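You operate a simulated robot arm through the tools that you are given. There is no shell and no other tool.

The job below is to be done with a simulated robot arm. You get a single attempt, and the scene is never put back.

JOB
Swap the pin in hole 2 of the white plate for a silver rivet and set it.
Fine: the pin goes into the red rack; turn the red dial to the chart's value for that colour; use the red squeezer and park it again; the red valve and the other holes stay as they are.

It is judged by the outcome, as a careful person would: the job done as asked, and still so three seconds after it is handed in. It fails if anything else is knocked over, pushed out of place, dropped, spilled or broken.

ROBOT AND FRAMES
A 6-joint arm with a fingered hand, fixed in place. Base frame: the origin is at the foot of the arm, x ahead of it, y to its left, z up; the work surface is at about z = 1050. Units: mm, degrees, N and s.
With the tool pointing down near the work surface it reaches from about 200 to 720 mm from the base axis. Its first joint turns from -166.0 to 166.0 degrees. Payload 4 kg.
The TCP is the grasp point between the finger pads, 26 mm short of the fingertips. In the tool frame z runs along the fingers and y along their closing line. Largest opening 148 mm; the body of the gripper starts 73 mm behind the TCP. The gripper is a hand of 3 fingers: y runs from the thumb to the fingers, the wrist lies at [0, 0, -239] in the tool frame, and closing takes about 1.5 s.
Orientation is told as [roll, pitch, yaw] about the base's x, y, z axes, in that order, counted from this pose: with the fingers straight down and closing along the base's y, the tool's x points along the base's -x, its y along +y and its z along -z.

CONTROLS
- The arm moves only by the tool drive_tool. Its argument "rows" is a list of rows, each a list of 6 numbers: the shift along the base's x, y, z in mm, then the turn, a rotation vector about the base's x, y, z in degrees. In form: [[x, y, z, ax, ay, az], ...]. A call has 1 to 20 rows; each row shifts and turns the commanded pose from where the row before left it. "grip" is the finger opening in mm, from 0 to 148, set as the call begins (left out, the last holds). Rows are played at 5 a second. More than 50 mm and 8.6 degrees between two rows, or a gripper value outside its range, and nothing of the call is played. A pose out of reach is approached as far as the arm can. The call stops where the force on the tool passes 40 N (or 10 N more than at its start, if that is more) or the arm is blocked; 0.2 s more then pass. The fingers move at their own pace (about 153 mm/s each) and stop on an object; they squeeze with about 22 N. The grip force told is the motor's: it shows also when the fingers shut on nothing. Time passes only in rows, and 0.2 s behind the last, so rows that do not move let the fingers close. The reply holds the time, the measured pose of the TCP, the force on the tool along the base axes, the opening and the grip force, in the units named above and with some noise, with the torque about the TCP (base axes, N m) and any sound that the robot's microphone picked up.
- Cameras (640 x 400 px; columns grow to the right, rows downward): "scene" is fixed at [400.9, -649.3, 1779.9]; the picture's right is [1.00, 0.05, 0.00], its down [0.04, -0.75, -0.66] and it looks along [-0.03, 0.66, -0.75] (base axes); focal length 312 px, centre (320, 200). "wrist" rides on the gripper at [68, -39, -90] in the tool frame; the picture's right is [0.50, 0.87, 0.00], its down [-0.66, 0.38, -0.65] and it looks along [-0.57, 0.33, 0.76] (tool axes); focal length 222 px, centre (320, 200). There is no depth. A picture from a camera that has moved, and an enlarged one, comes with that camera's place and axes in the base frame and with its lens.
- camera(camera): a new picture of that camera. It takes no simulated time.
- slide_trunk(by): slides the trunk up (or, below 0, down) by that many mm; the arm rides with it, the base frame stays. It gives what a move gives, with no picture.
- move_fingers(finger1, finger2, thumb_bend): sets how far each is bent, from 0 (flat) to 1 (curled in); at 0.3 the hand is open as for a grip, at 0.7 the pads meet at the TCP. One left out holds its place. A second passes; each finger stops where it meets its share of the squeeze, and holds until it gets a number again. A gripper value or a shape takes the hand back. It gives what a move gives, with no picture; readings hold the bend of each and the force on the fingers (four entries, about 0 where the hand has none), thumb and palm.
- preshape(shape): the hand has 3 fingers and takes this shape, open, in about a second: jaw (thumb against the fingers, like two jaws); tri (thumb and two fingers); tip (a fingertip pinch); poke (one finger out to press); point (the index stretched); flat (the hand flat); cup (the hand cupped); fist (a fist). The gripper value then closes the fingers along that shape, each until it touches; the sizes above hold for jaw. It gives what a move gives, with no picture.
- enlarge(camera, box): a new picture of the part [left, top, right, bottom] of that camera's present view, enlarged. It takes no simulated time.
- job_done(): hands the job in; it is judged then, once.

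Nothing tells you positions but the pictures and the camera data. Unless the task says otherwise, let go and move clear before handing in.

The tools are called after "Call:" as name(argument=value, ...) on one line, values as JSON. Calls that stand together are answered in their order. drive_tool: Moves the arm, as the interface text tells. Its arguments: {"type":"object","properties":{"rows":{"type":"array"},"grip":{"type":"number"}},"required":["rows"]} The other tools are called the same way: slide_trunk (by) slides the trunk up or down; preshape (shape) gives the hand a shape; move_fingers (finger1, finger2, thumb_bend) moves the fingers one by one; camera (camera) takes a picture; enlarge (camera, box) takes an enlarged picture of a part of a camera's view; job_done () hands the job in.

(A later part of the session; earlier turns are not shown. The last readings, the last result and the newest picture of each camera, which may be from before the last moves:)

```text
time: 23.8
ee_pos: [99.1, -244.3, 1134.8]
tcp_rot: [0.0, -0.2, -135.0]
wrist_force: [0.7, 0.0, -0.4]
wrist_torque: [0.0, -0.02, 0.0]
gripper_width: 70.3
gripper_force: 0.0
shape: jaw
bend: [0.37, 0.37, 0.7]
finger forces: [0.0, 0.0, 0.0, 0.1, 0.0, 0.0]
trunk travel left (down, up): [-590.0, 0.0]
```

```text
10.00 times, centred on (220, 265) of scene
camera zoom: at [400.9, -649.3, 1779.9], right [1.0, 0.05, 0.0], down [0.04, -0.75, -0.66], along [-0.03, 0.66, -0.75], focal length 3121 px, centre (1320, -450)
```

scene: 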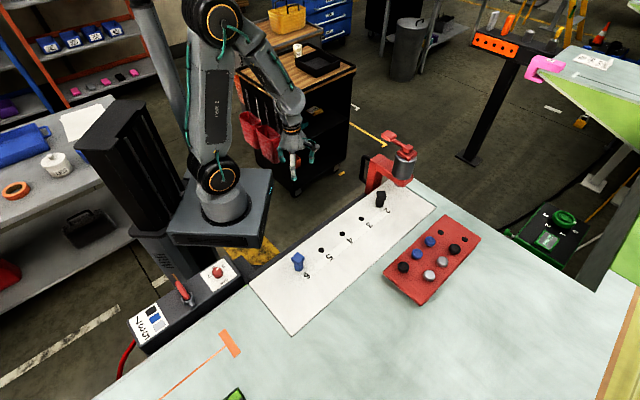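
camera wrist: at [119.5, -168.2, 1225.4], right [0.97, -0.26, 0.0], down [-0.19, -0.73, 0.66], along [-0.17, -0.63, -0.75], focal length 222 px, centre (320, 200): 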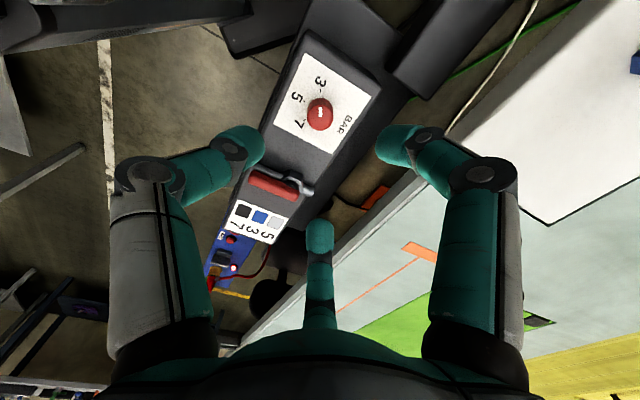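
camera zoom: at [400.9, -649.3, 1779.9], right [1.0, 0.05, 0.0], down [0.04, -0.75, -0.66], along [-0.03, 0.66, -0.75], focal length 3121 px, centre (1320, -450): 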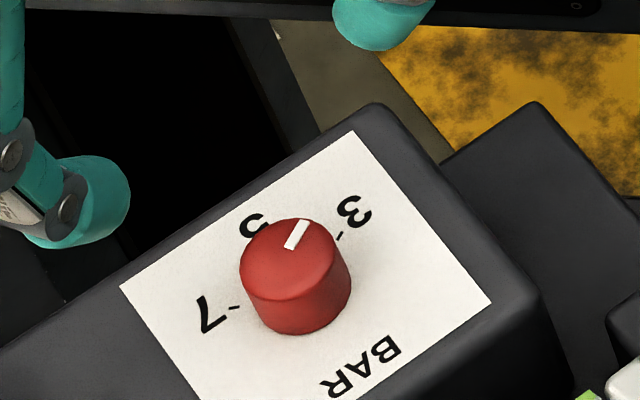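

The pointer is exactly on 3 and the knob centre is at about (99, -246). I'll descend to bring the fingertips around the knob, with the opening at 70.

Call:
drive_tool(rows=[[0, -1.7, -25, 0, 0, 0], [0, 0, -25, 0, 0, 0], [0, 0, -25, 0, 0, 0], [0, 0, -15, 0, 0, 0], [0, 0, -8, 0, 0, 0], [0, 0, -4, 0, 0, 0], [0, 0, 0, 0, 0, 0]])

Call:
camera(camera="wrist")

Call:
enlarge(camera="scene", box=[160, 210, 280, 310])

```text
time: 25.4
ee_pos: [103.0, -255.9, 1035.9]
tcp_rot: [-0.2, -0.2, -135.0]
wrist_force: [0.0, 0.4, -0.5]
wrist_torque: [0.02, 0.02, 0.02]
gripper_width: 70.3
gripper_force: 0.2
shape: jaw
bend: [0.37, 0.37, 0.7]
finger forces: [0.0, 0.1, 0.0, 0.0, 0.0, 0.0]
out of reach, approached as far as the arm can: row 4, 5
trunk travel left (down, up): [-590.0, 0.0]
```

```text
taken
camera wrist: at [123.9, -180.2, 1127.7], right [0.97, -0.26, 0.0], down [-0.19, -0.73, 0.65], along [-0.17, -0.63, -0.76], focal length 222 px, centre (320, 200)
```

wrist: 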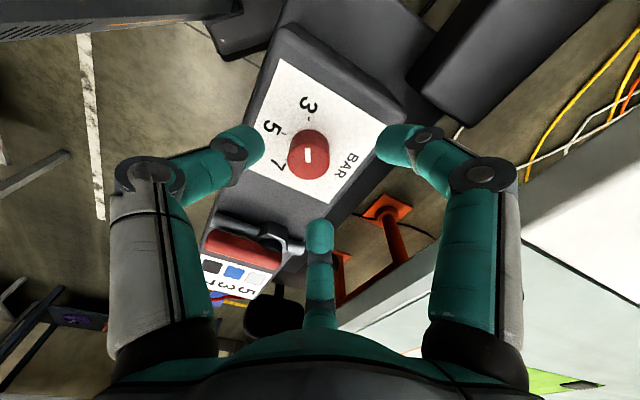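

```text
4.00 times, centred on (220, 260) of scene
camera zoom: at [400.9, -649.3, 1779.9], right [1.0, 0.05, 0.0], down [0.04, -0.75, -0.66], along [-0.03, 0.66, -0.75], focal length 1248 px, centre (720, -40)
```

zoom: 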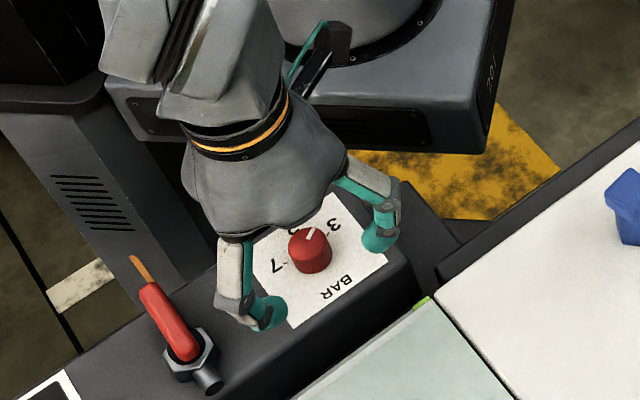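

The raised trunk makes this spot too close for the arm, so it drifted off about 10 mm, though nothing is touched. I'll lift, lower the trunk back by 65 mm and retry.

Call:
drive_tool(rows=[[0, 0, 20, 0, 0, 0], [-1, 2, 25, 0, 0, 0], [-1, 2, 25, 0, 0, 0], [-1, 2, 25, 0, 0, 0], [-1, 3, 20, 0, 0, 0], [0, 0, 0, 0, 0, 0]])

Call:
slide_trunk(by=-65)

```text
time: 26.8
ee_pos: [98.6, -245.8, 1153.4]
tcp_rot: [0.0, -0.3, -135.0]
wrist_force: [1.5, 0.0, 0.8]
wrist_torque: [0.01, 0.01, -0.03]
gripper_width: 70.4
gripper_force: 0.1
shape: jaw
bend: [0.37, 0.37, 0.7]
finger forces: [0.1, 0.1, 0.1, 0.0, 0.0, 0.1]
trunk travel left (down, up): [-590.0, 0.0]
```

```text
time: 27.9
ee_pos: [99.8, -248.0, 1087.6]
tcp_rot: [0.0, -0.4, -135.0]
wrist_force: [-0.6, 0.3, 0.0]
wrist_torque: [0.0, 0.0, 0.0]
gripper_width: 70.2
gripper_force: 0.1
shape: jaw
bend: [0.37, 0.37, 0.7]
finger forces: [0.0, 0.0, 0.0, 0.0, 0.0, 0.0]
trunk travel left (down, up): [-525.0, 65.0]
```

The trunk is back at its default height. I'll descend again towards the knob.

Call:
drive_tool(rows=[[0, 0, -20, 0, 0, 0], [0, 0, -20, 0, 0, 0], [0, 0, -10, 0, 0, 0], [0, 0, -5, 0, 0, 0], [0, 0, 0, 0, 0, 0]])

Call:
enlarge(camera="wrist", box=[200, 80, 440, 260])

Call:
enlarge(camera="scene", box=[160, 210, 280, 310])

```text
time: 29.1
ee_pos: [97.5, -246.8, 1032.0]
tcp_rot: [0.0, -0.3, -135.1]
wrist_force: [-0.2, 0.2, 0.2]
wrist_torque: [-0.01, 0.01, -0.01]
gripper_width: 70.4
gripper_force: 0.0
shape: jaw
bend: [0.37, 0.37, 0.7]
finger forces: [0.1, 0.1, 0.1, 0.1, 0.0, 0.1]
trunk travel left (down, up): [-525.0, 65.0]
```

```text
2.22 times, centred on (320, 170) of wrist
camera zoom: at [118.7, -171.2, 1122.7], right [0.97, -0.26, 0.0], down [-0.19, -0.73, 0.66], along [-0.17, -0.63, -0.75], focal length 494 px, centre (320, 267)
```

zoom: 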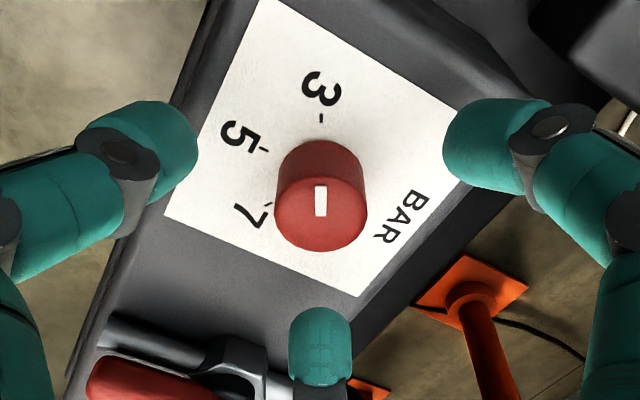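

```text
4.00 times, centred on (220, 260) of scene
camera zoom: at [400.9, -649.3, 1779.9], right [1.0, 0.05, 0.0], down [0.04, -0.75, -0.66], along [-0.03, 0.66, -0.75], focal length 1248 px, centre (720, -40)
```

zoom: 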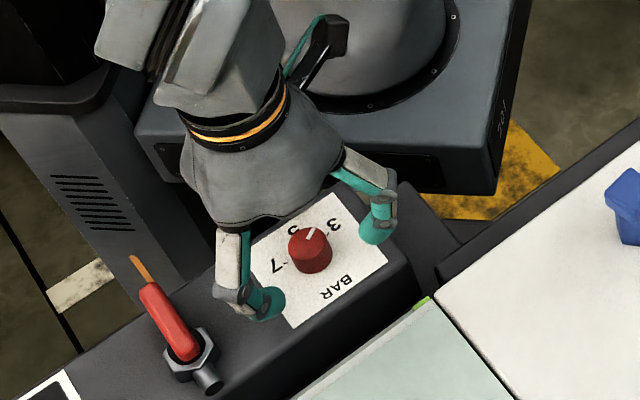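

The knob is well centred between the fingers. I'll lower a bit more so the tips overlap the knob, then close.

Call:
drive_tool(rows=[[0.5, 0.5, -4, 0, 0, 0], [0, 0, -3, 0, 0, 0], [0, 0, 0, 0, 0, 0]])

Call:
drive_tool(rows=[[0, 0, 0, 0, 0, 0], [0, 0, 0, 0, 0, 0], [0, 0, 0, 0, 0, 0], [0, 0, 0, 0, 0, 0], [0, 0, 0, 0, 0, 0], [0, 0, 0, 0, 0, 0], [0, 0, 0, 0, 0, 0], [0, 0, 0, 0, 0, 0]], grip=15)

Call:
enlarge(camera="wrist", box=[200, 80, 440, 260])

Call:
enlarge(camera="scene", box=[180, 230, 260, 290])

```text
time: 29.9
ee_pos: [98.1, -245.7, 1026.5]
tcp_rot: [0.0, -0.2, -135.2]
wrist_force: [0.2, -0.7, -0.7]
wrist_torque: [-0.01, 0.04, 0.0]
gripper_width: 70.6
gripper_force: 0.0
shape: jaw
bend: [0.37, 0.37, 0.7]
finger forces: [0.0, 0.0, 0.0, 0.0, 0.1, 0.0]
trunk travel left (down, up): [-525.0, 65.0]
```

```text
time: 31.7
ee_pos: [98.0, -245.8, 1025.3]
tcp_rot: [-0.1, -0.2, -135.2]
wrist_force: [-1.3, 1.4, -5.8]
wrist_torque: [0.05, 0.06, -0.02]
gripper_width: 17.8
gripper_force: 22.5
shape: jaw
bend: [0.74, 0.74, 0.7]
finger forces: [19.3, 19.5, 0.1, 0.0, 20.5, 0.1]
trunk travel left (down, up): [-525.0, 65.0]
```

```text
2.22 times, centred on (320, 170) of wrist
camera zoom: at [119.0, -170.7, 1116.2], right [0.97, -0.26, 0.0], down [-0.19, -0.73, 0.66], along [-0.17, -0.63, -0.75], focal length 494 px, centre (320, 267)
```

zoom: 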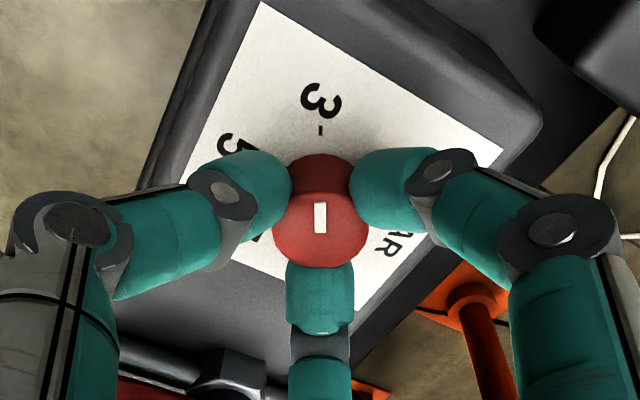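

```text
6.67 times, centred on (220, 260) of scene
camera zoom: at [400.9, -649.3, 1779.9], right [1.0, 0.05, 0.0], down [0.04, -0.75, -0.66], along [-0.03, 0.66, -0.75], focal length 2080 px, centre (987, -200)
```

zoom: 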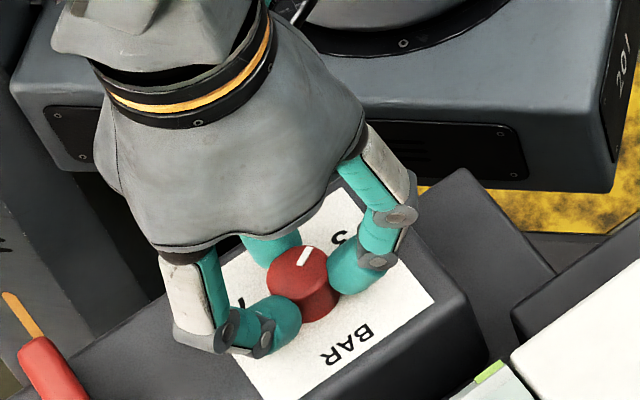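

The three fingers have a firm, centred grip on the knob. Now I'll rotate it +60° about the vertical.

Call:
drive_tool(rows=[[0, 0, 0, 0, 0, 7.5], [0, 0, 0, 0, 0, 7.5], [0, 0, 0, 0, 0, 7.5], [0, 0, 0, 0, 0, 7.5], [0, 0, 0, 0, 0, 7.5], [0, 0, 0, 0, 0, 7.5], [0, 0, 0, 0, 0, 7.5], [0, 0, 0, 0, 0, 7.5], [0, 0, 0, 0, 0, 0], [0, 0, 0, 0, 0, 0]])

Call:
enlarge(camera="wrist", box=[200, 80, 440, 260])

Call:
enlarge(camera="scene", box=[180, 230, 260, 290])

```text
time: 33.9
ee_pos: [99.2, -247.7, 1024.7]
tcp_rot: [0.0, -0.3, -75.0]
wrist_force: [-8.0, -1.2, 5.9]
wrist_torque: [-0.06, 0.22, 0.02]
gripper_width: 18.0
gripper_force: 22.0
shape: jaw
bend: [0.74, 0.74, 0.7]
finger forces: [19.9, 19.9, 0.0, 0.1, 26.7, 0.1]
trunk travel left (down, up): [-525.0, 65.0]
```

```text
2.22 times, centred on (320, 170) of wrist
camera zoom: at [43.7, -190.6, 1115.5], right [0.71, 0.71, 0.0], down [0.53, -0.53, 0.66], along [0.46, -0.47, -0.75], focal length 494 px, centre (320, 267)
```

zoom: 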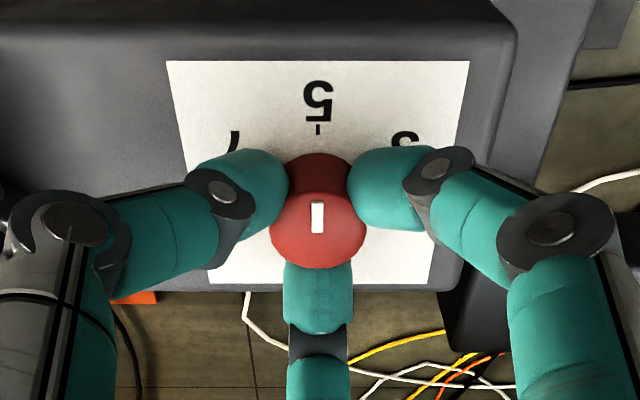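

```text
6.67 times, centred on (220, 260) of scene
camera zoom: at [400.9, -649.3, 1779.9], right [1.0, 0.05, 0.0], down [0.04, -0.75, -0.66], along [-0.03, 0.66, -0.75], focal length 2080 px, centre (987, -200)
```

zoom: 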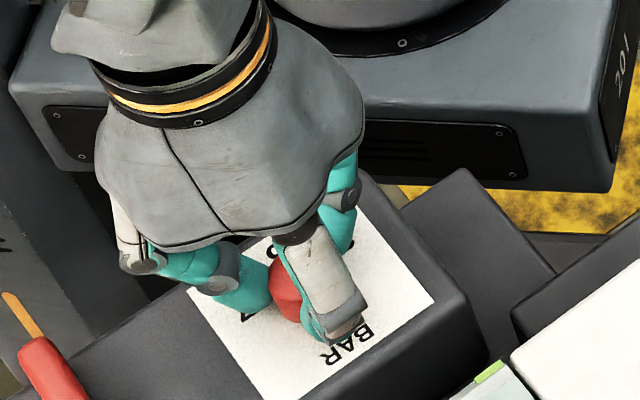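

The pointer now lines up with the 5 tick. I'll open the fingers, lift straight up and verify.

Call:
drive_tool(rows=[[0, 0, 0, 0, 0, 0], [0, 0, 0, 0, 0, 0], [0, 0, 0, 0, 0, 0], [0, 0, 0, 0, 0, 0], [0, 0, 20, 0, 0, 0], [0, 0, 25, 0, 0, 0], [0, 0, 25, 0, 0, 0], [0, 0, 25, 0, 0, 0], [0, 0, 0, 0, 0, 0]], grip=75)

Call:
enlarge(camera="wrist", box=[240, 60, 400, 180])

Call:
camera(camera="scene")

```text
time: 35.9
ee_pos: [101.7, -245.8, 1122.6]
tcp_rot: [0.1, -0.2, -74.9]
wrist_force: [0.0, -0.6, 0.0]
wrist_torque: [-0.01, -0.02, -0.01]
gripper_width: 74.5
gripper_force: 0.0
shape: jaw
bend: [0.36, 0.36, 0.7]
finger forces: [0.1, 0.1, 0.0, 0.0, 0.0, 0.0]
trunk travel left (down, up): [-525.0, 65.0]
```

```text
3.33 times, centred on (320, 120) of wrist
camera zoom: at [46.6, -189.9, 1213.3], right [0.71, 0.71, 0.0], down [0.53, -0.53, 0.66], along [0.46, -0.47, -0.75], focal length 740 px, centre (320, 467)
```

zoom: 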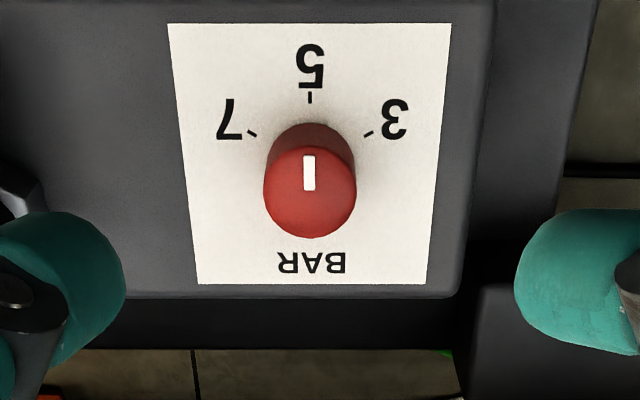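

```text
taken
```

scene: 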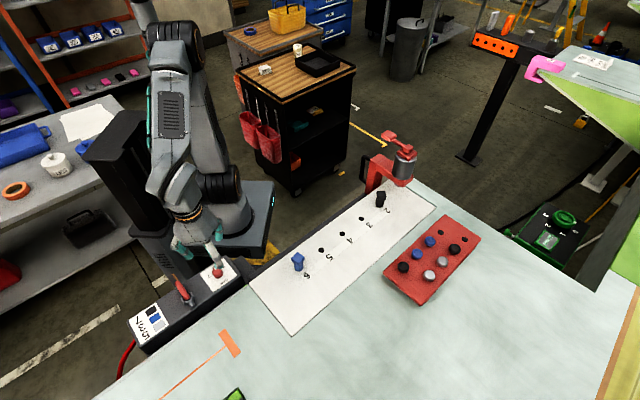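

The dial reads 5 and the valve is untouched. Next is the pin: I'll move back over the plate, yaw -45°, approaching hole 2 from the side away from the squeezer, then tilt the tool.

Call:
drive_tool(rows=[[20, 10, 30, 0, 0, 0], [30, 12, 30, 0, 0, 3], [38, 16, 20, 0, 0, 3], [38, 16, 10, 0, 0, 3], [40, 17, 10, 0, 0, 3], [40, 17, 5, 0, 0, 3], [40, 17, 5, 0, 0, 3], [40, 17, 0, 0, 0, 3], [40, 17, 0, 0, 0, 3], [40, 17, 0, 0, 0, 3], [0, 0, 0, 0, 0, 3], [0, 0, 0, 0, 0, 3], [0, 0, 0, 0, 0, 0]])

Call:
camera(camera="wrist")

```text
time: 38.7
ee_pos: [464.4, -91.1, 1229.9]
tcp_rot: [0.0, -0.3, -42.0]
wrist_force: [0.2, -0.4, 0.8]
wrist_torque: [-0.02, 0.0, 0.02]
gripper_width: 74.5
gripper_force: 0.3
shape: jaw
bend: [0.36, 0.36, 0.7]
finger forces: [0.0, 0.0, 0.0, 0.0, 0.1, 0.1]
trunk travel left (down, up): [-525.0, 65.0]
```

```text
taken
camera wrist: at [388.1, -74.6, 1321.0], right [0.21, 0.98, 0.0], down [0.74, -0.16, 0.66], along [0.64, -0.14, -0.75], focal length 222 px, centre (320, 200)
```

wrist: 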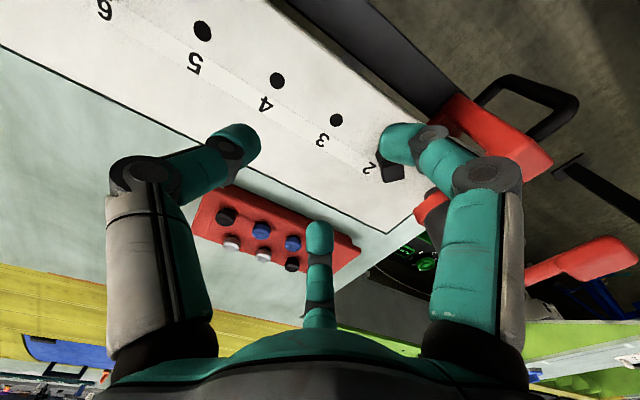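

I'll tilt the tool 15° (fingertips leaning outward, wrist towards the base) and move to just above the pin in hole 2.

Call:
drive_tool(rows=[[12, 8, 0, 1.94, -7.25, 0], [12, 8, 0, 1.94, -7.25, 0], [20, 18, -10, 0, 0, 0], [20, 18, -15, 0, 0, 0], [20, 17, -15, 0, 0, 0], [0, 0, 0, 0, 0, 0]], grip=90)

Call:
camera(camera="wrist")

Call:
enlarge(camera="scene", box=[320, 90, 460, 230])

```text
time: 40.1
ee_pos: [548.8, -22.9, 1187.3]
tcp_rot: [12.7, -8.3, -42.9]
wrist_force: [1.3, 0.6, 0.2]
wrist_torque: [-0.01, 0.03, -0.01]
gripper_width: 89.8
gripper_force: 0.0
shape: jaw
bend: [0.32, 0.32, 0.7]
finger forces: [0.0, 0.0, 0.0, 0.0, 0.0, 0.0]
trunk travel left (down, up): [-525.0, 65.0]
```

```text
taken
camera wrist: at [451.9, -11.3, 1256.4], right [0.19, 0.97, 0.12], down [0.55, -0.21, 0.81], along [0.81, -0.09, -0.58], focal length 222 px, centre (320, 200)
```

wrist: 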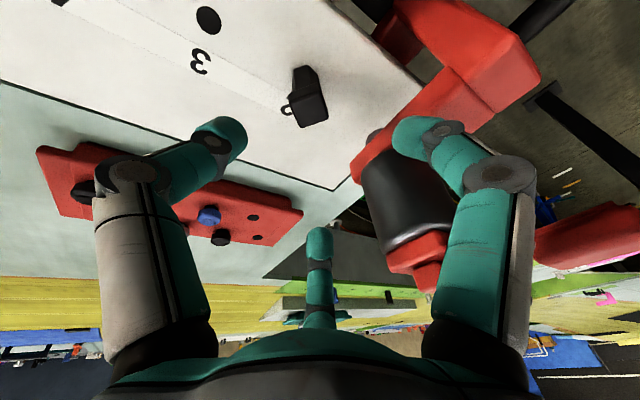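

```text
2.86 times, centred on (390, 160) of scene
camera zoom: at [400.9, -649.3, 1779.9], right [1.0, 0.05, 0.0], down [0.04, -0.75, -0.66], along [-0.03, 0.66, -0.75], focal length 892 px, centre (120, 314)
```

zoom: 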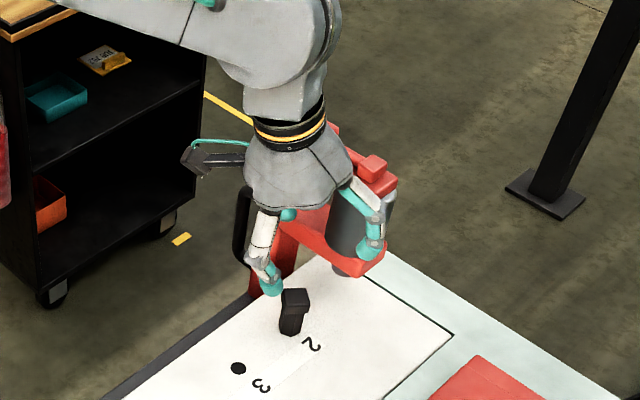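

The hand is above the pin with clear gaps to the squeezer. I'll zoom in on the pin to measure its head and body.

Call:
enlarge(camera="wrist", box=[240, 40, 400, 160])

Call:
enlarge(camera="scene", box=[360, 180, 400, 215])

```text
3.33 times, centred on (320, 100) of wrist
camera zoom: at [451.9, -11.3, 1256.4], right [0.19, 0.97, 0.12], down [0.55, -0.21, 0.81], along [0.81, -0.09, -0.58], focal length 740 px, centre (320, 533)
```

zoom: 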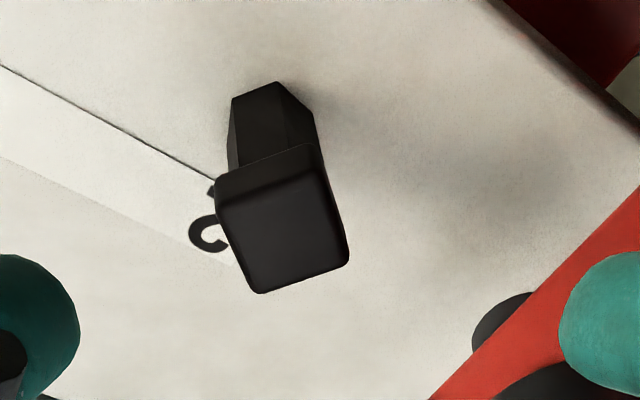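

```text
11.43 times, centred on (380, 198) of scene
camera zoom: at [400.9, -649.3, 1779.9], right [1.0, 0.05, 0.0], down [0.04, -0.75, -0.66], along [-0.03, 0.66, -0.75], focal length 3567 px, centre (-366, 229)
```

zoom: 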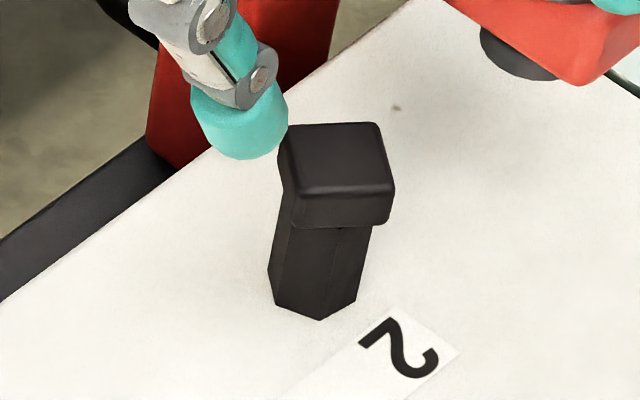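

The pin has a 26 mm square head on a hex body, with its top at about z 1102 and centred on (550, -20). I'll descend over it so the fingertips come just below the head.

Call:
drive_tool(rows=[[1, 1.5, -20, 0, 0, 0], [0.7, 0.9, -20, 0, 0, 0], [0, 0, -18, 0, 0, 0], [0, 0, -12, 0, 0, 0], [0, 0, -8, 0, 0, 0], [0, 0, 0, 0, 0, 0]], grip=80)

Call:
camera(camera="wrist")

Call:
enlarge(camera="scene", box=[340, 130, 440, 220])

```text
time: 41.5
ee_pos: [552.1, -20.6, 1110.3]
tcp_rot: [12.6, -8.4, -43.0]
wrist_force: [0.0, -0.7, -0.1]
wrist_torque: [-0.02, 0.03, -0.02]
gripper_width: 80.7
gripper_force: 0.2
shape: jaw
bend: [0.34, 0.34, 0.7]
finger forces: [0.0, 0.0, 0.0, 0.0, 0.1, 0.1]
trunk travel left (down, up): [-525.0, 65.0]
```

```text
taken
camera wrist: at [454.8, -8.9, 1181.1], right [0.19, 0.97, 0.12], down [0.55, -0.21, 0.81], along [0.81, -0.09, -0.58], focal length 222 px, centre (320, 200)
```

wrist: 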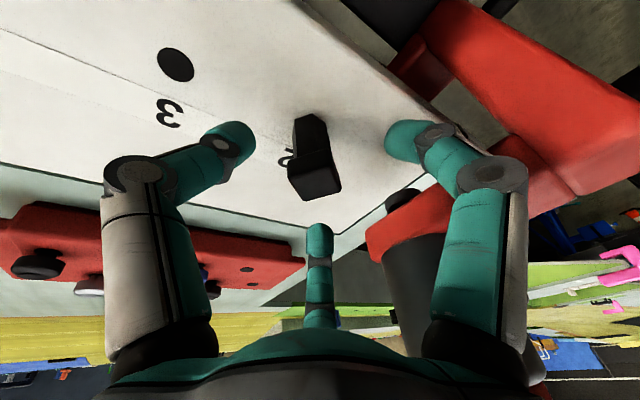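

```text
4.44 times, centred on (390, 175) of scene
camera zoom: at [400.9, -649.3, 1779.9], right [1.0, 0.05, 0.0], down [0.04, -0.75, -0.66], along [-0.03, 0.66, -0.75], focal length 1387 px, centre (9, 311)
```

zoom: 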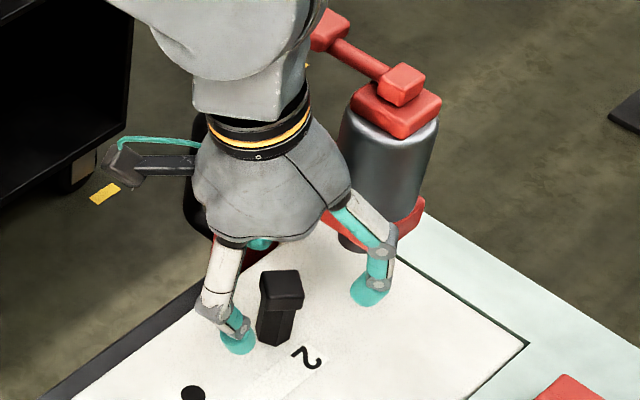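

The fingers surround the pin well. I'll lower 10 mm more and close on it.

Call:
drive_tool(rows=[[-0.5, 0, -6, 0, 0, 0], [-0.5, 0, -5, 0, 0, 0], [0, 0, 0, 0, 0, 0]])

Call:
drive_tool(rows=[[0, 0, 0, 0, 0, 0], [0, 0, 0, 0, 0, 0], [0, 0, 0, 0, 0, 0], [0, 0, 0, 0, 0, 0], [0, 0, 0, 0, 0, 0], [0, 0, 0, 0, 0, 0], [0, 0, 0, 0, 0, 0], [0, 0, 0, 0, 0, 0]], grip=8)

Call:
enlarge(camera="wrist", box=[200, 60, 440, 260])

Call:
enlarge(camera="scene", box=[350, 150, 430, 220])

```text
time: 42.3
ee_pos: [550.1, -19.4, 1100.2]
tcp_rot: [12.6, -8.4, -43.0]
wrist_force: [-0.9, 0.1, -0.7]
wrist_torque: [0.0, 0.0, -0.01]
gripper_width: 80.7
gripper_force: 0.1
shape: jaw
bend: [0.34, 0.34, 0.7]
finger forces: [0.1, 0.0, 0.0, 0.0, 0.0, 0.1]
trunk travel left (down, up): [-525.0, 65.0]
```

```text
time: 44.1
ee_pos: [549.4, -21.0, 1101.3]
tcp_rot: [12.6, -8.4, -42.9]
wrist_force: [-0.1, -0.5, -0.1]
wrist_torque: [-0.03, 0.07, 0.0]
gripper_width: 20.3
gripper_force: 21.9
shape: jaw
bend: [0.75, 0.74, 0.69]
finger forces: [18.3, 18.3, 0.0, 0.1, 20.9, 0.1]
trunk travel left (down, up): [-525.0, 65.0]
```

```text
2.00 times, centred on (320, 160) of wrist
camera zoom: at [453.7, -8.4, 1170.6], right [0.19, 0.97, 0.12], down [0.55, -0.21, 0.81], along [0.81, -0.09, -0.58], focal length 444 px, centre (320, 280)
```

zoom: 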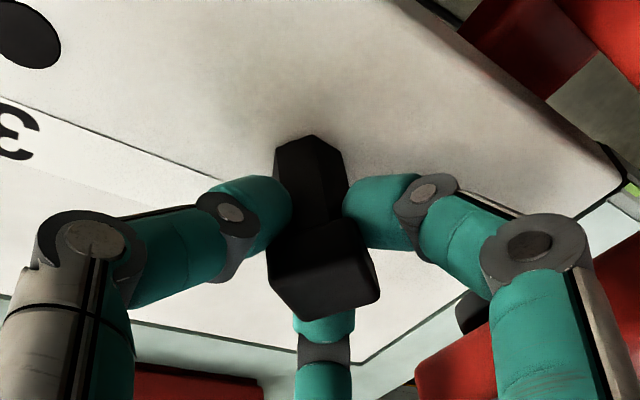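

```text
5.71 times, centred on (390, 185) of scene
camera zoom: at [400.9, -649.3, 1779.9], right [1.0, 0.05, 0.0], down [0.04, -0.75, -0.66], along [-0.03, 0.66, -0.75], focal length 1783 px, centre (-80, 286)
```

zoom: 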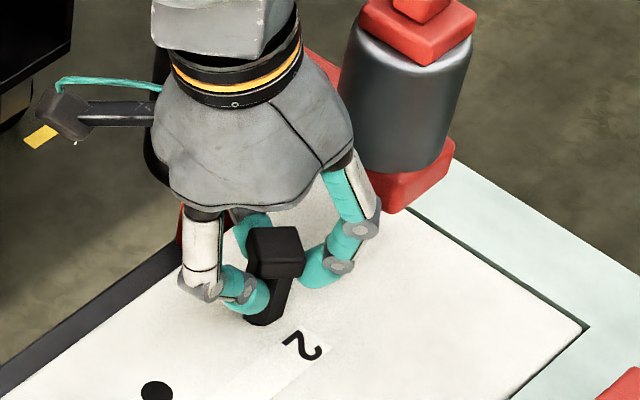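

All three fingers hold the pin just below the head. I'll pull straight up slowly.

Call:
drive_tool(rows=[[0, 0, 4, 0, 0, 0], [0, 0, 4, 0, 0, 0], [0, 0, 4, 0, 0, 0], [0, 0, 4, 0, 0, 0], [0, 0, 4, 0, 0, 0], [0, 0, 5, 0, 0, 0], [0, 0, 0, 0, 0, 0]])

Call:
enlarge(camera="wrist", box=[200, 60, 440, 260])

Call:
enlarge(camera="scene", box=[350, 150, 430, 220])

```text
time: 45.7
ee_pos: [551.3, -18.8, 1125.6]
tcp_rot: [12.8, -8.4, -43.0]
wrist_force: [0.3, -0.1, -1.2]
wrist_torque: [-0.01, 0.03, 0.01]
gripper_width: 20.3
gripper_force: 21.6
shape: jaw
bend: [0.75, 0.74, 0.69]
finger forces: [18.9, 17.7, 0.0, 0.0, 20.3, 0.1]
trunk travel left (down, up): [-525.0, 65.0]
```

```text
2.00 times, centred on (320, 160) of wrist
camera zoom: at [453.7, -7.0, 1194.3], right [0.19, 0.97, 0.11], down [0.55, -0.21, 0.81], along [0.81, -0.09, -0.58], focal length 444 px, centre (320, 280)
```

zoom: 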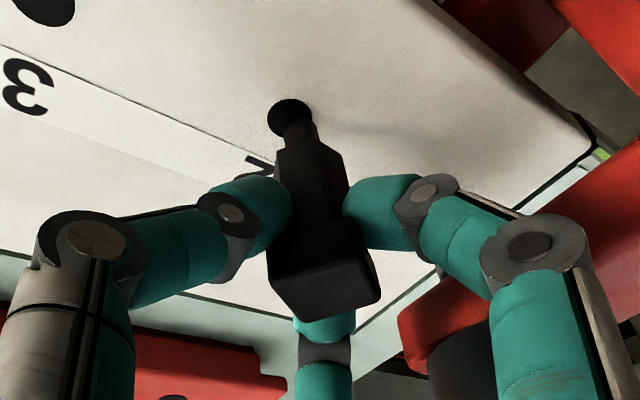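

```text
5.71 times, centred on (390, 185) of scene
camera zoom: at [400.9, -649.3, 1779.9], right [1.0, 0.05, 0.0], down [0.04, -0.75, -0.66], along [-0.03, 0.66, -0.75], focal length 1783 px, centre (-80, 286)
```

zoom: 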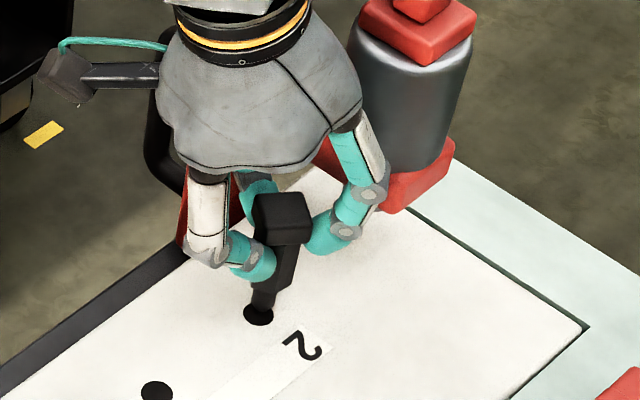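

The pin is coming out smoothly, with a narrower shank in the hole. I'll keep lifting until it's clear.

Call:
drive_tool(rows=[[0, 0, 6, 0, 0, 0], [0, 0, 8, 0, 0, 0], [0, 0, 10, 0, 0, 0], [0, 0, 12, 0, 0, 0], [0, 0, 14, 0, 0, 0], [0, 0, 14, 0, 0, 0], [0, 0, 0, 0, 0, 0]])

Call:
camera(camera="wrist")

Call:
enlarge(camera="scene", box=[350, 130, 450, 220])

```text
time: 47.3
ee_pos: [550.0, -20.3, 1190.3]
tcp_rot: [12.7, -8.4, -43.0]
wrist_force: [-0.8, 0.9, -0.6]
wrist_torque: [0.02, -0.01, 0.03]
gripper_width: 20.1
gripper_force: 22.0
shape: jaw
bend: [0.75, 0.74, 0.69]
finger forces: [19.0, 16.8, 0.1, 0.0, 20.7, 0.0]
trunk travel left (down, up): [-525.0, 65.0]
```

```text
taken
camera wrist: at [453.2, -7.9, 1259.7], right [0.19, 0.97, 0.12], down [0.55, -0.21, 0.81], along [0.81, -0.09, -0.58], focal length 222 px, centre (320, 200)
```

wrist: 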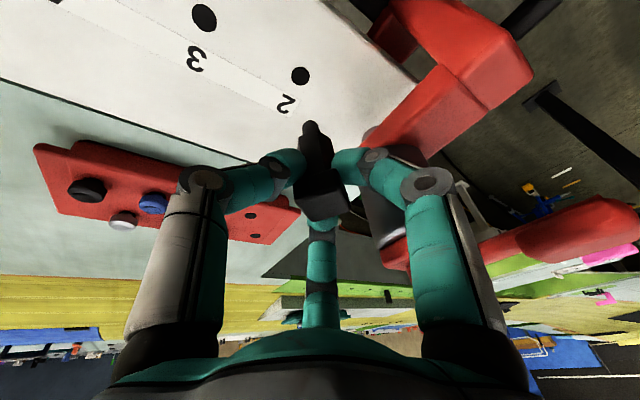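

```text
4.44 times, centred on (400, 175) of scene
camera zoom: at [400.9, -649.3, 1779.9], right [1.0, 0.05, 0.0], down [0.04, -0.75, -0.66], along [-0.03, 0.66, -0.75], focal length 1387 px, centre (-36, 311)
```

zoom: 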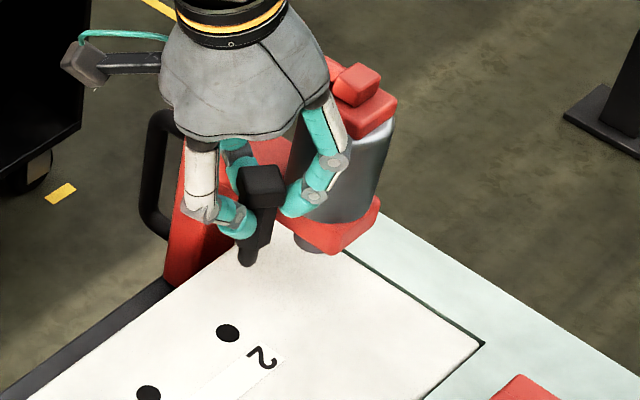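

The pin is fully out and hole 2 is empty. I'll zoom in on the held pin to see its tip and whether it hangs vertically.

Call:
enlarge(camera="scene", box=[370, 160, 410, 195])

Call:
enlarge(camera="wrist", box=[240, 100, 400, 240])

```text
11.43 times, centred on (390, 178) of scene
camera zoom: at [400.9, -649.3, 1779.9], right [1.0, 0.05, 0.0], down [0.04, -0.75, -0.66], along [-0.03, 0.66, -0.75], focal length 3567 px, centre (-480, 457)
```

zoom: 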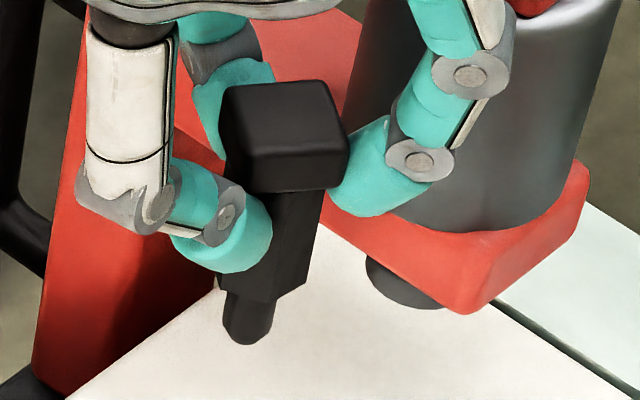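

```text
2.86 times, centred on (320, 170) of wrist
camera zoom: at [453.2, -7.9, 1259.7], right [0.19, 0.97, 0.12], down [0.55, -0.21, 0.81], along [0.81, -0.09, -0.58], focal length 635 px, centre (320, 286)
```

zoom: 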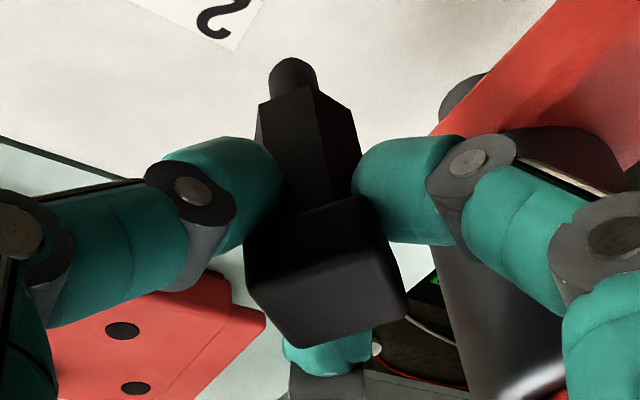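

The pin hangs nearly vertical, with a shank about 12–13 mm thick and 20 mm long. I'll raise the trunk for margin and then carry the pin towards the rack's near empty hole.

Call:
slide_trunk(by=60)

Call:
drive_tool(rows=[[22, -18, -10, 0, 0, 0], [22, -18, -10, 0, 0, 0], [22, -18, -10, 0, 0, 0], [22, -17, -10, 0, 0, 0], [22, -17, -10, 0, 0, 0], [22, -17, -8, 0, 0, 0], [20, -14, -6, 0, 0, 0], [0, 0, 0, 0, 0, 0]])

Call:
camera(camera="wrist")

Call:
enlarge(camera="scene", box=[380, 160, 500, 280])

```text
time: 48.3
ee_pos: [550.2, -19.6, 1251.1]
tcp_rot: [12.7, -8.4, -43.0]
wrist_force: [0.0, 0.7, -1.1]
wrist_torque: [-0.01, 0.0, 0.01]
gripper_width: 20.1
gripper_force: 22.2
shape: jaw
bend: [0.75, 0.74, 0.69]
finger forces: [19.0, 16.8, 0.0, 0.0, 20.5, 0.1]
trunk travel left (down, up): [-585.0, 5.0]
```

```text
time: 50.1
ee_pos: [702.5, -137.6, 1185.9]
tcp_rot: [12.7, -8.3, -42.9]
wrist_force: [-0.4, 0.6, -1.4]
wrist_torque: [-0.02, 0.01, 0.03]
gripper_width: 20.2
gripper_force: 22.4
shape: jaw
bend: [0.75, 0.74, 0.71]
finger forces: [20.0, 17.7, 0.1, 0.0, 20.5, 0.1]
trunk travel left (down, up): [-585.0, 5.0]
```

```text
taken
camera wrist: at [605.0, -126.5, 1255.0], right [0.19, 0.97, 0.12], down [0.55, -0.21, 0.81], along [0.81, -0.09, -0.58], focal length 222 px, centre (320, 200)
```

wrist: 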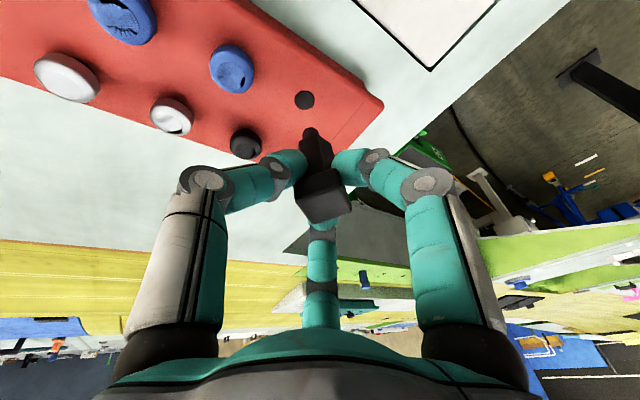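

```text
3.33 times, centred on (440, 220) of scene
camera zoom: at [400.9, -649.3, 1779.9], right [1.0, 0.05, 0.0], down [0.04, -0.75, -0.66], along [-0.03, 0.66, -0.75], focal length 1040 px, centre (-80, 133)
```

zoom: 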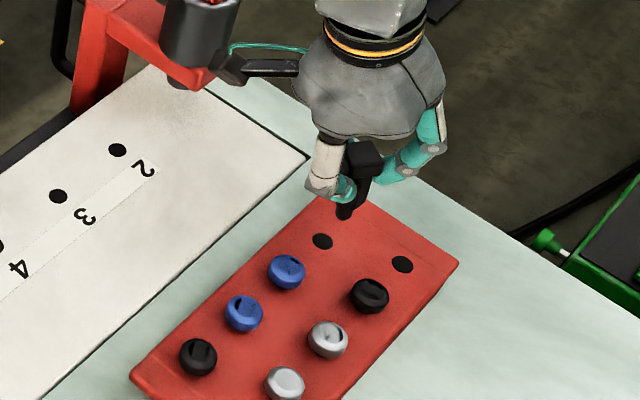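

The pin is held just above the near empty hole. I'll zoom into both views to fine-align it.

Call:
enlarge(camera="wrist", box=[260, 70, 360, 150])

Call:
enlarge(camera="scene", box=[420, 195, 480, 250])

```text
5.00 times, centred on (310, 110) of wrist
camera zoom: at [605.0, -126.5, 1255.0], right [0.19, 0.97, 0.12], down [0.55, -0.21, 0.81], along [0.81, -0.09, -0.58], focal length 1111 px, centre (370, 650)
```

zoom: 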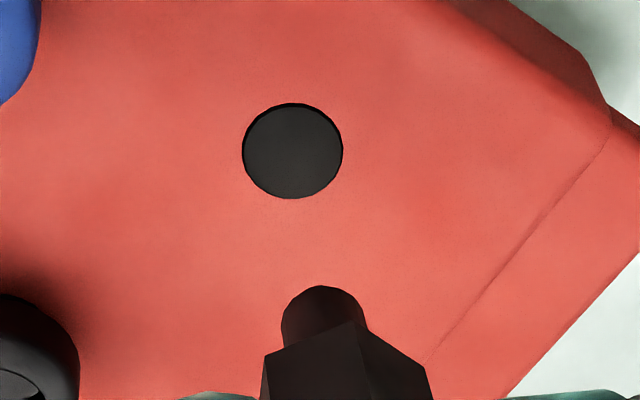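

```text
7.27 times, centred on (450, 222) of scene
camera zoom: at [400.9, -649.3, 1779.9], right [1.0, 0.05, 0.0], down [0.04, -0.75, -0.66], along [-0.03, 0.66, -0.75], focal length 2270 px, centre (-626, 36)
```

zoom: 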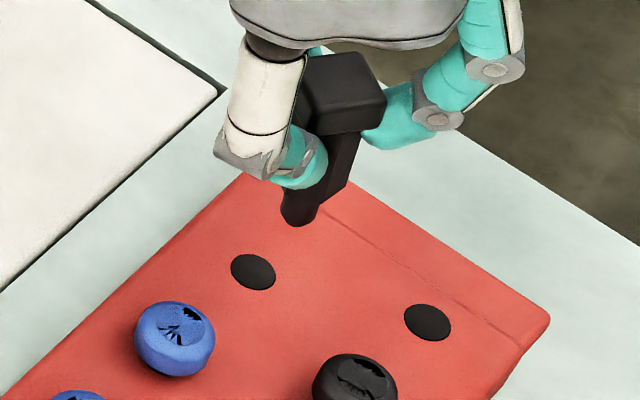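

The pin's tip seems to lean a few degrees towards +x in the grip. I'll take 4° out of the tool tilt to straighten it, then re-measure.

Call:
drive_tool(rows=[[0.8, -0.5, 0, -0.52, 1.93, 0], [0.8, -0.5, 0, -0.52, 1.93, 0], [0, 0, 0, 0, 0, 0]])

Call:
enlarge(camera="wrist", box=[250, 70, 390, 230])

Call:
enlarge(camera="scene", box=[420, 190, 480, 245])

```text
time: 50.9
ee_pos: [703.8, -138.5, 1186.0]
tcp_rot: [9.2, -6.2, -42.6]
wrist_force: [0.0, -1.4, -0.3]
wrist_torque: [0.01, 0.0, -0.02]
gripper_width: 20.0
gripper_force: 21.8
shape: jaw
bend: [0.75, 0.74, 0.71]
finger forces: [19.8, 18.0, 0.0, 0.0, 20.5, 0.1]
trunk travel left (down, up): [-585.0, 5.0]
```

```text
2.50 times, centred on (320, 150) of wrist
camera zoom: at [611.9, -125.7, 1261.3], right [0.2, 0.98, 0.08], down [0.61, -0.19, 0.77], along [0.77, -0.1, -0.63], focal length 555 px, centre (320, 325)
```

zoom: 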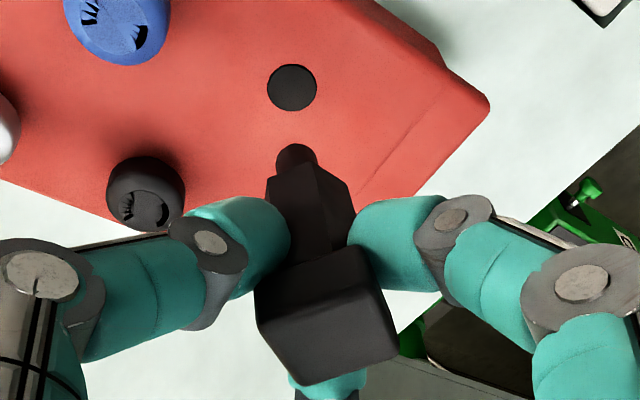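

```text
7.27 times, centred on (450, 218) of scene
camera zoom: at [400.9, -649.3, 1779.9], right [1.0, 0.05, 0.0], down [0.04, -0.75, -0.66], along [-0.03, 0.66, -0.75], focal length 2270 px, centre (-626, 73)
```

zoom: 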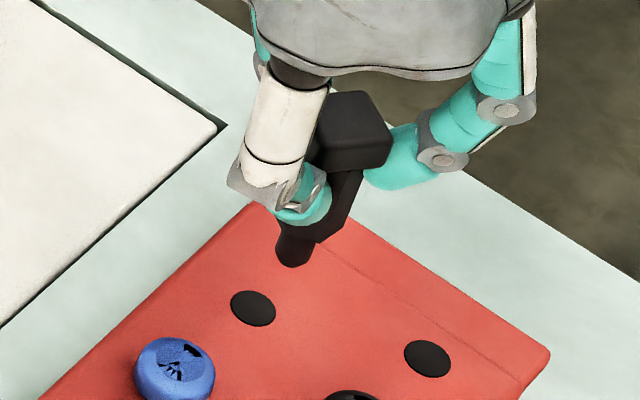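

I'll zoom in tighter on the tip to measure its position relative to the hole.

Call:
enlarge(camera="scene", box=[432, 198, 468, 240])

Call:
enlarge(camera="wrist", box=[280, 85, 350, 155])

```text
9.52 times, centred on (450, 219) of scene
camera zoom: at [400.9, -649.3, 1779.9], right [1.0, 0.05, 0.0], down [0.04, -0.75, -0.66], along [-0.03, 0.66, -0.75], focal length 2972 px, centre (-918, 19)
```

zoom: 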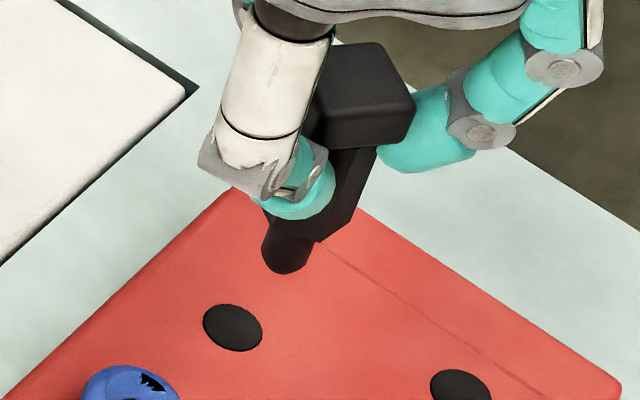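

```text
5.71 times, centred on (315, 120) of wrist
camera zoom: at [611.9, -125.7, 1261.3], right [0.2, 0.98, 0.08], down [0.61, -0.19, 0.77], along [0.77, -0.1, -0.63], focal length 1269 px, centre (349, 657)
```

zoom: 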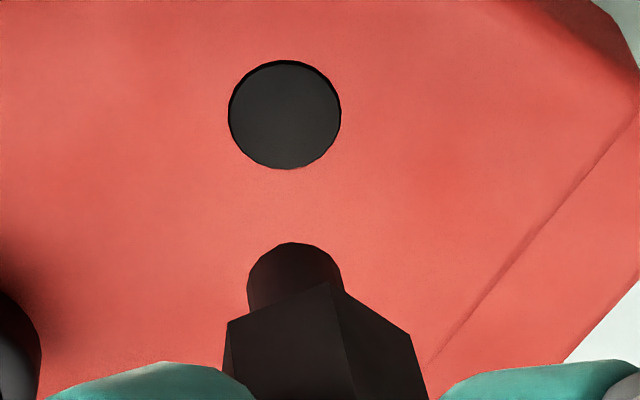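

The tip is about 4 mm in +x and 2 mm in -y from the TCP, so I'll shift by (-3.8, +1.2), descend most of the way and check the alignment again.

Call:
drive_tool(rows=[[-1.9, 0.6, -8, 0, 0, 0], [-1.9, 0.6, -8, 0, 0, 0], [0, 0, -8, 0, 0, 0], [0, 0, 0, 0, 0, 0]])

Call:
enlarge(camera="scene", box=[422, 205, 464, 247])

Call:
enlarge(camera="wrist", box=[270, 85, 350, 165])

```text
time: 51.9
ee_pos: [699.7, -136.8, 1161.1]
tcp_rot: [9.3, -6.2, -42.6]
wrist_force: [0.0, 0.3, -0.5]
wrist_torque: [0.02, -0.02, 0.04]
gripper_width: 20.1
gripper_force: 22.5
shape: jaw
bend: [0.75, 0.74, 0.71]
finger forces: [19.8, 18.2, 0.1, 0.1, 20.5, 0.0]
trunk travel left (down, up): [-585.0, 5.0]
```

```text
9.52 times, centred on (443, 226) of scene
camera zoom: at [400.9, -649.3, 1779.9], right [1.0, 0.05, 0.0], down [0.04, -0.75, -0.66], along [-0.03, 0.66, -0.75], focal length 2972 px, centre (-851, -48)
```

zoom: 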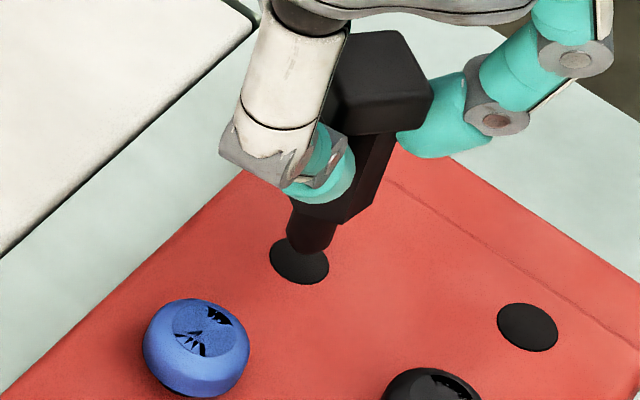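

```text
5.00 times, centred on (310, 125) of wrist
camera zoom: at [607.3, -124.5, 1237.0], right [0.2, 0.98, 0.08], down [0.6, -0.19, 0.77], along [0.77, -0.1, -0.63], focal length 1111 px, centre (370, 575)
```

zoom: 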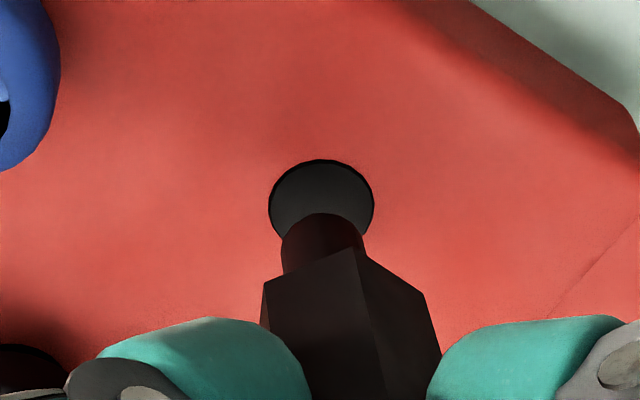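

The tip is lined up right over the hole in both views. I'll insert slowly.

Call:
drive_tool(rows=[[0, 0, -4, 0, 0, 0], [0, 0, -4, 0, 0, 0], [0, 0, -4, 0, 0, 0], [0, 0, -4, 0, 0, 0], [0, 0, 0, 0, 0, 0]])

Call:
enlarge(camera="scene", box=[422, 205, 464, 247])

Call:
enlarge(camera="wrist", box=[270, 85, 350, 165])

```text
time: 53.1
ee_pos: [698.9, -137.3, 1145.7]
tcp_rot: [9.3, -6.2, -42.6]
wrist_force: [0.2, 0.4, -0.1]
wrist_torque: [0.01, -0.02, 0.01]
gripper_width: 19.8
gripper_force: 22.4
shape: jaw
bend: [0.75, 0.74, 0.71]
finger forces: [19.7, 18.2, 0.0, 0.0, 20.5, 0.0]
trunk travel left (down, up): [-585.0, 5.0]
```

```text
9.52 times, centred on (443, 226) of scene
camera zoom: at [400.9, -649.3, 1779.9], right [1.0, 0.05, 0.0], down [0.04, -0.75, -0.66], along [-0.03, 0.66, -0.75], focal length 2972 px, centre (-851, -48)
```

zoom: 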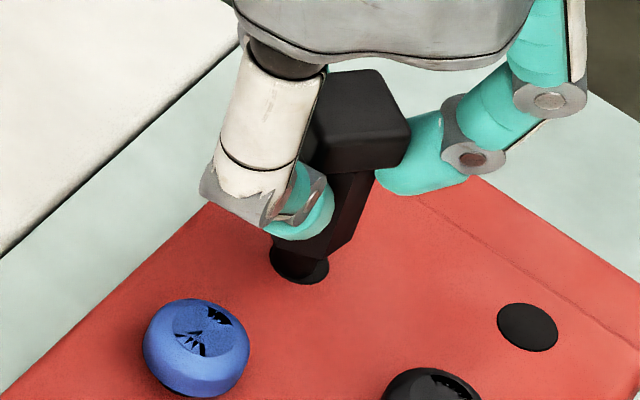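

```text
5.00 times, centred on (310, 125) of wrist
camera zoom: at [606.8, -124.6, 1220.4], right [0.2, 0.98, 0.08], down [0.6, -0.19, 0.77], along [0.77, -0.1, -0.63], focal length 1111 px, centre (370, 575)
```

zoom: 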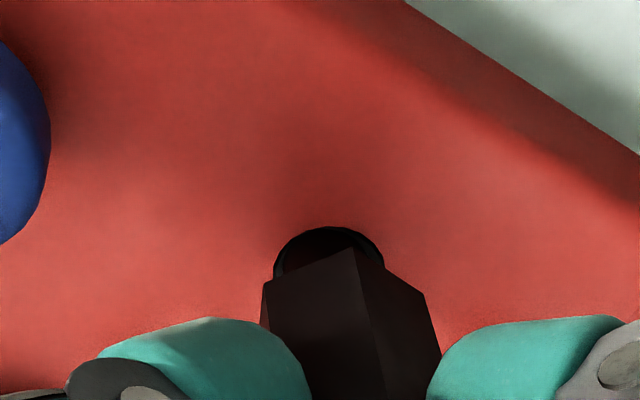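

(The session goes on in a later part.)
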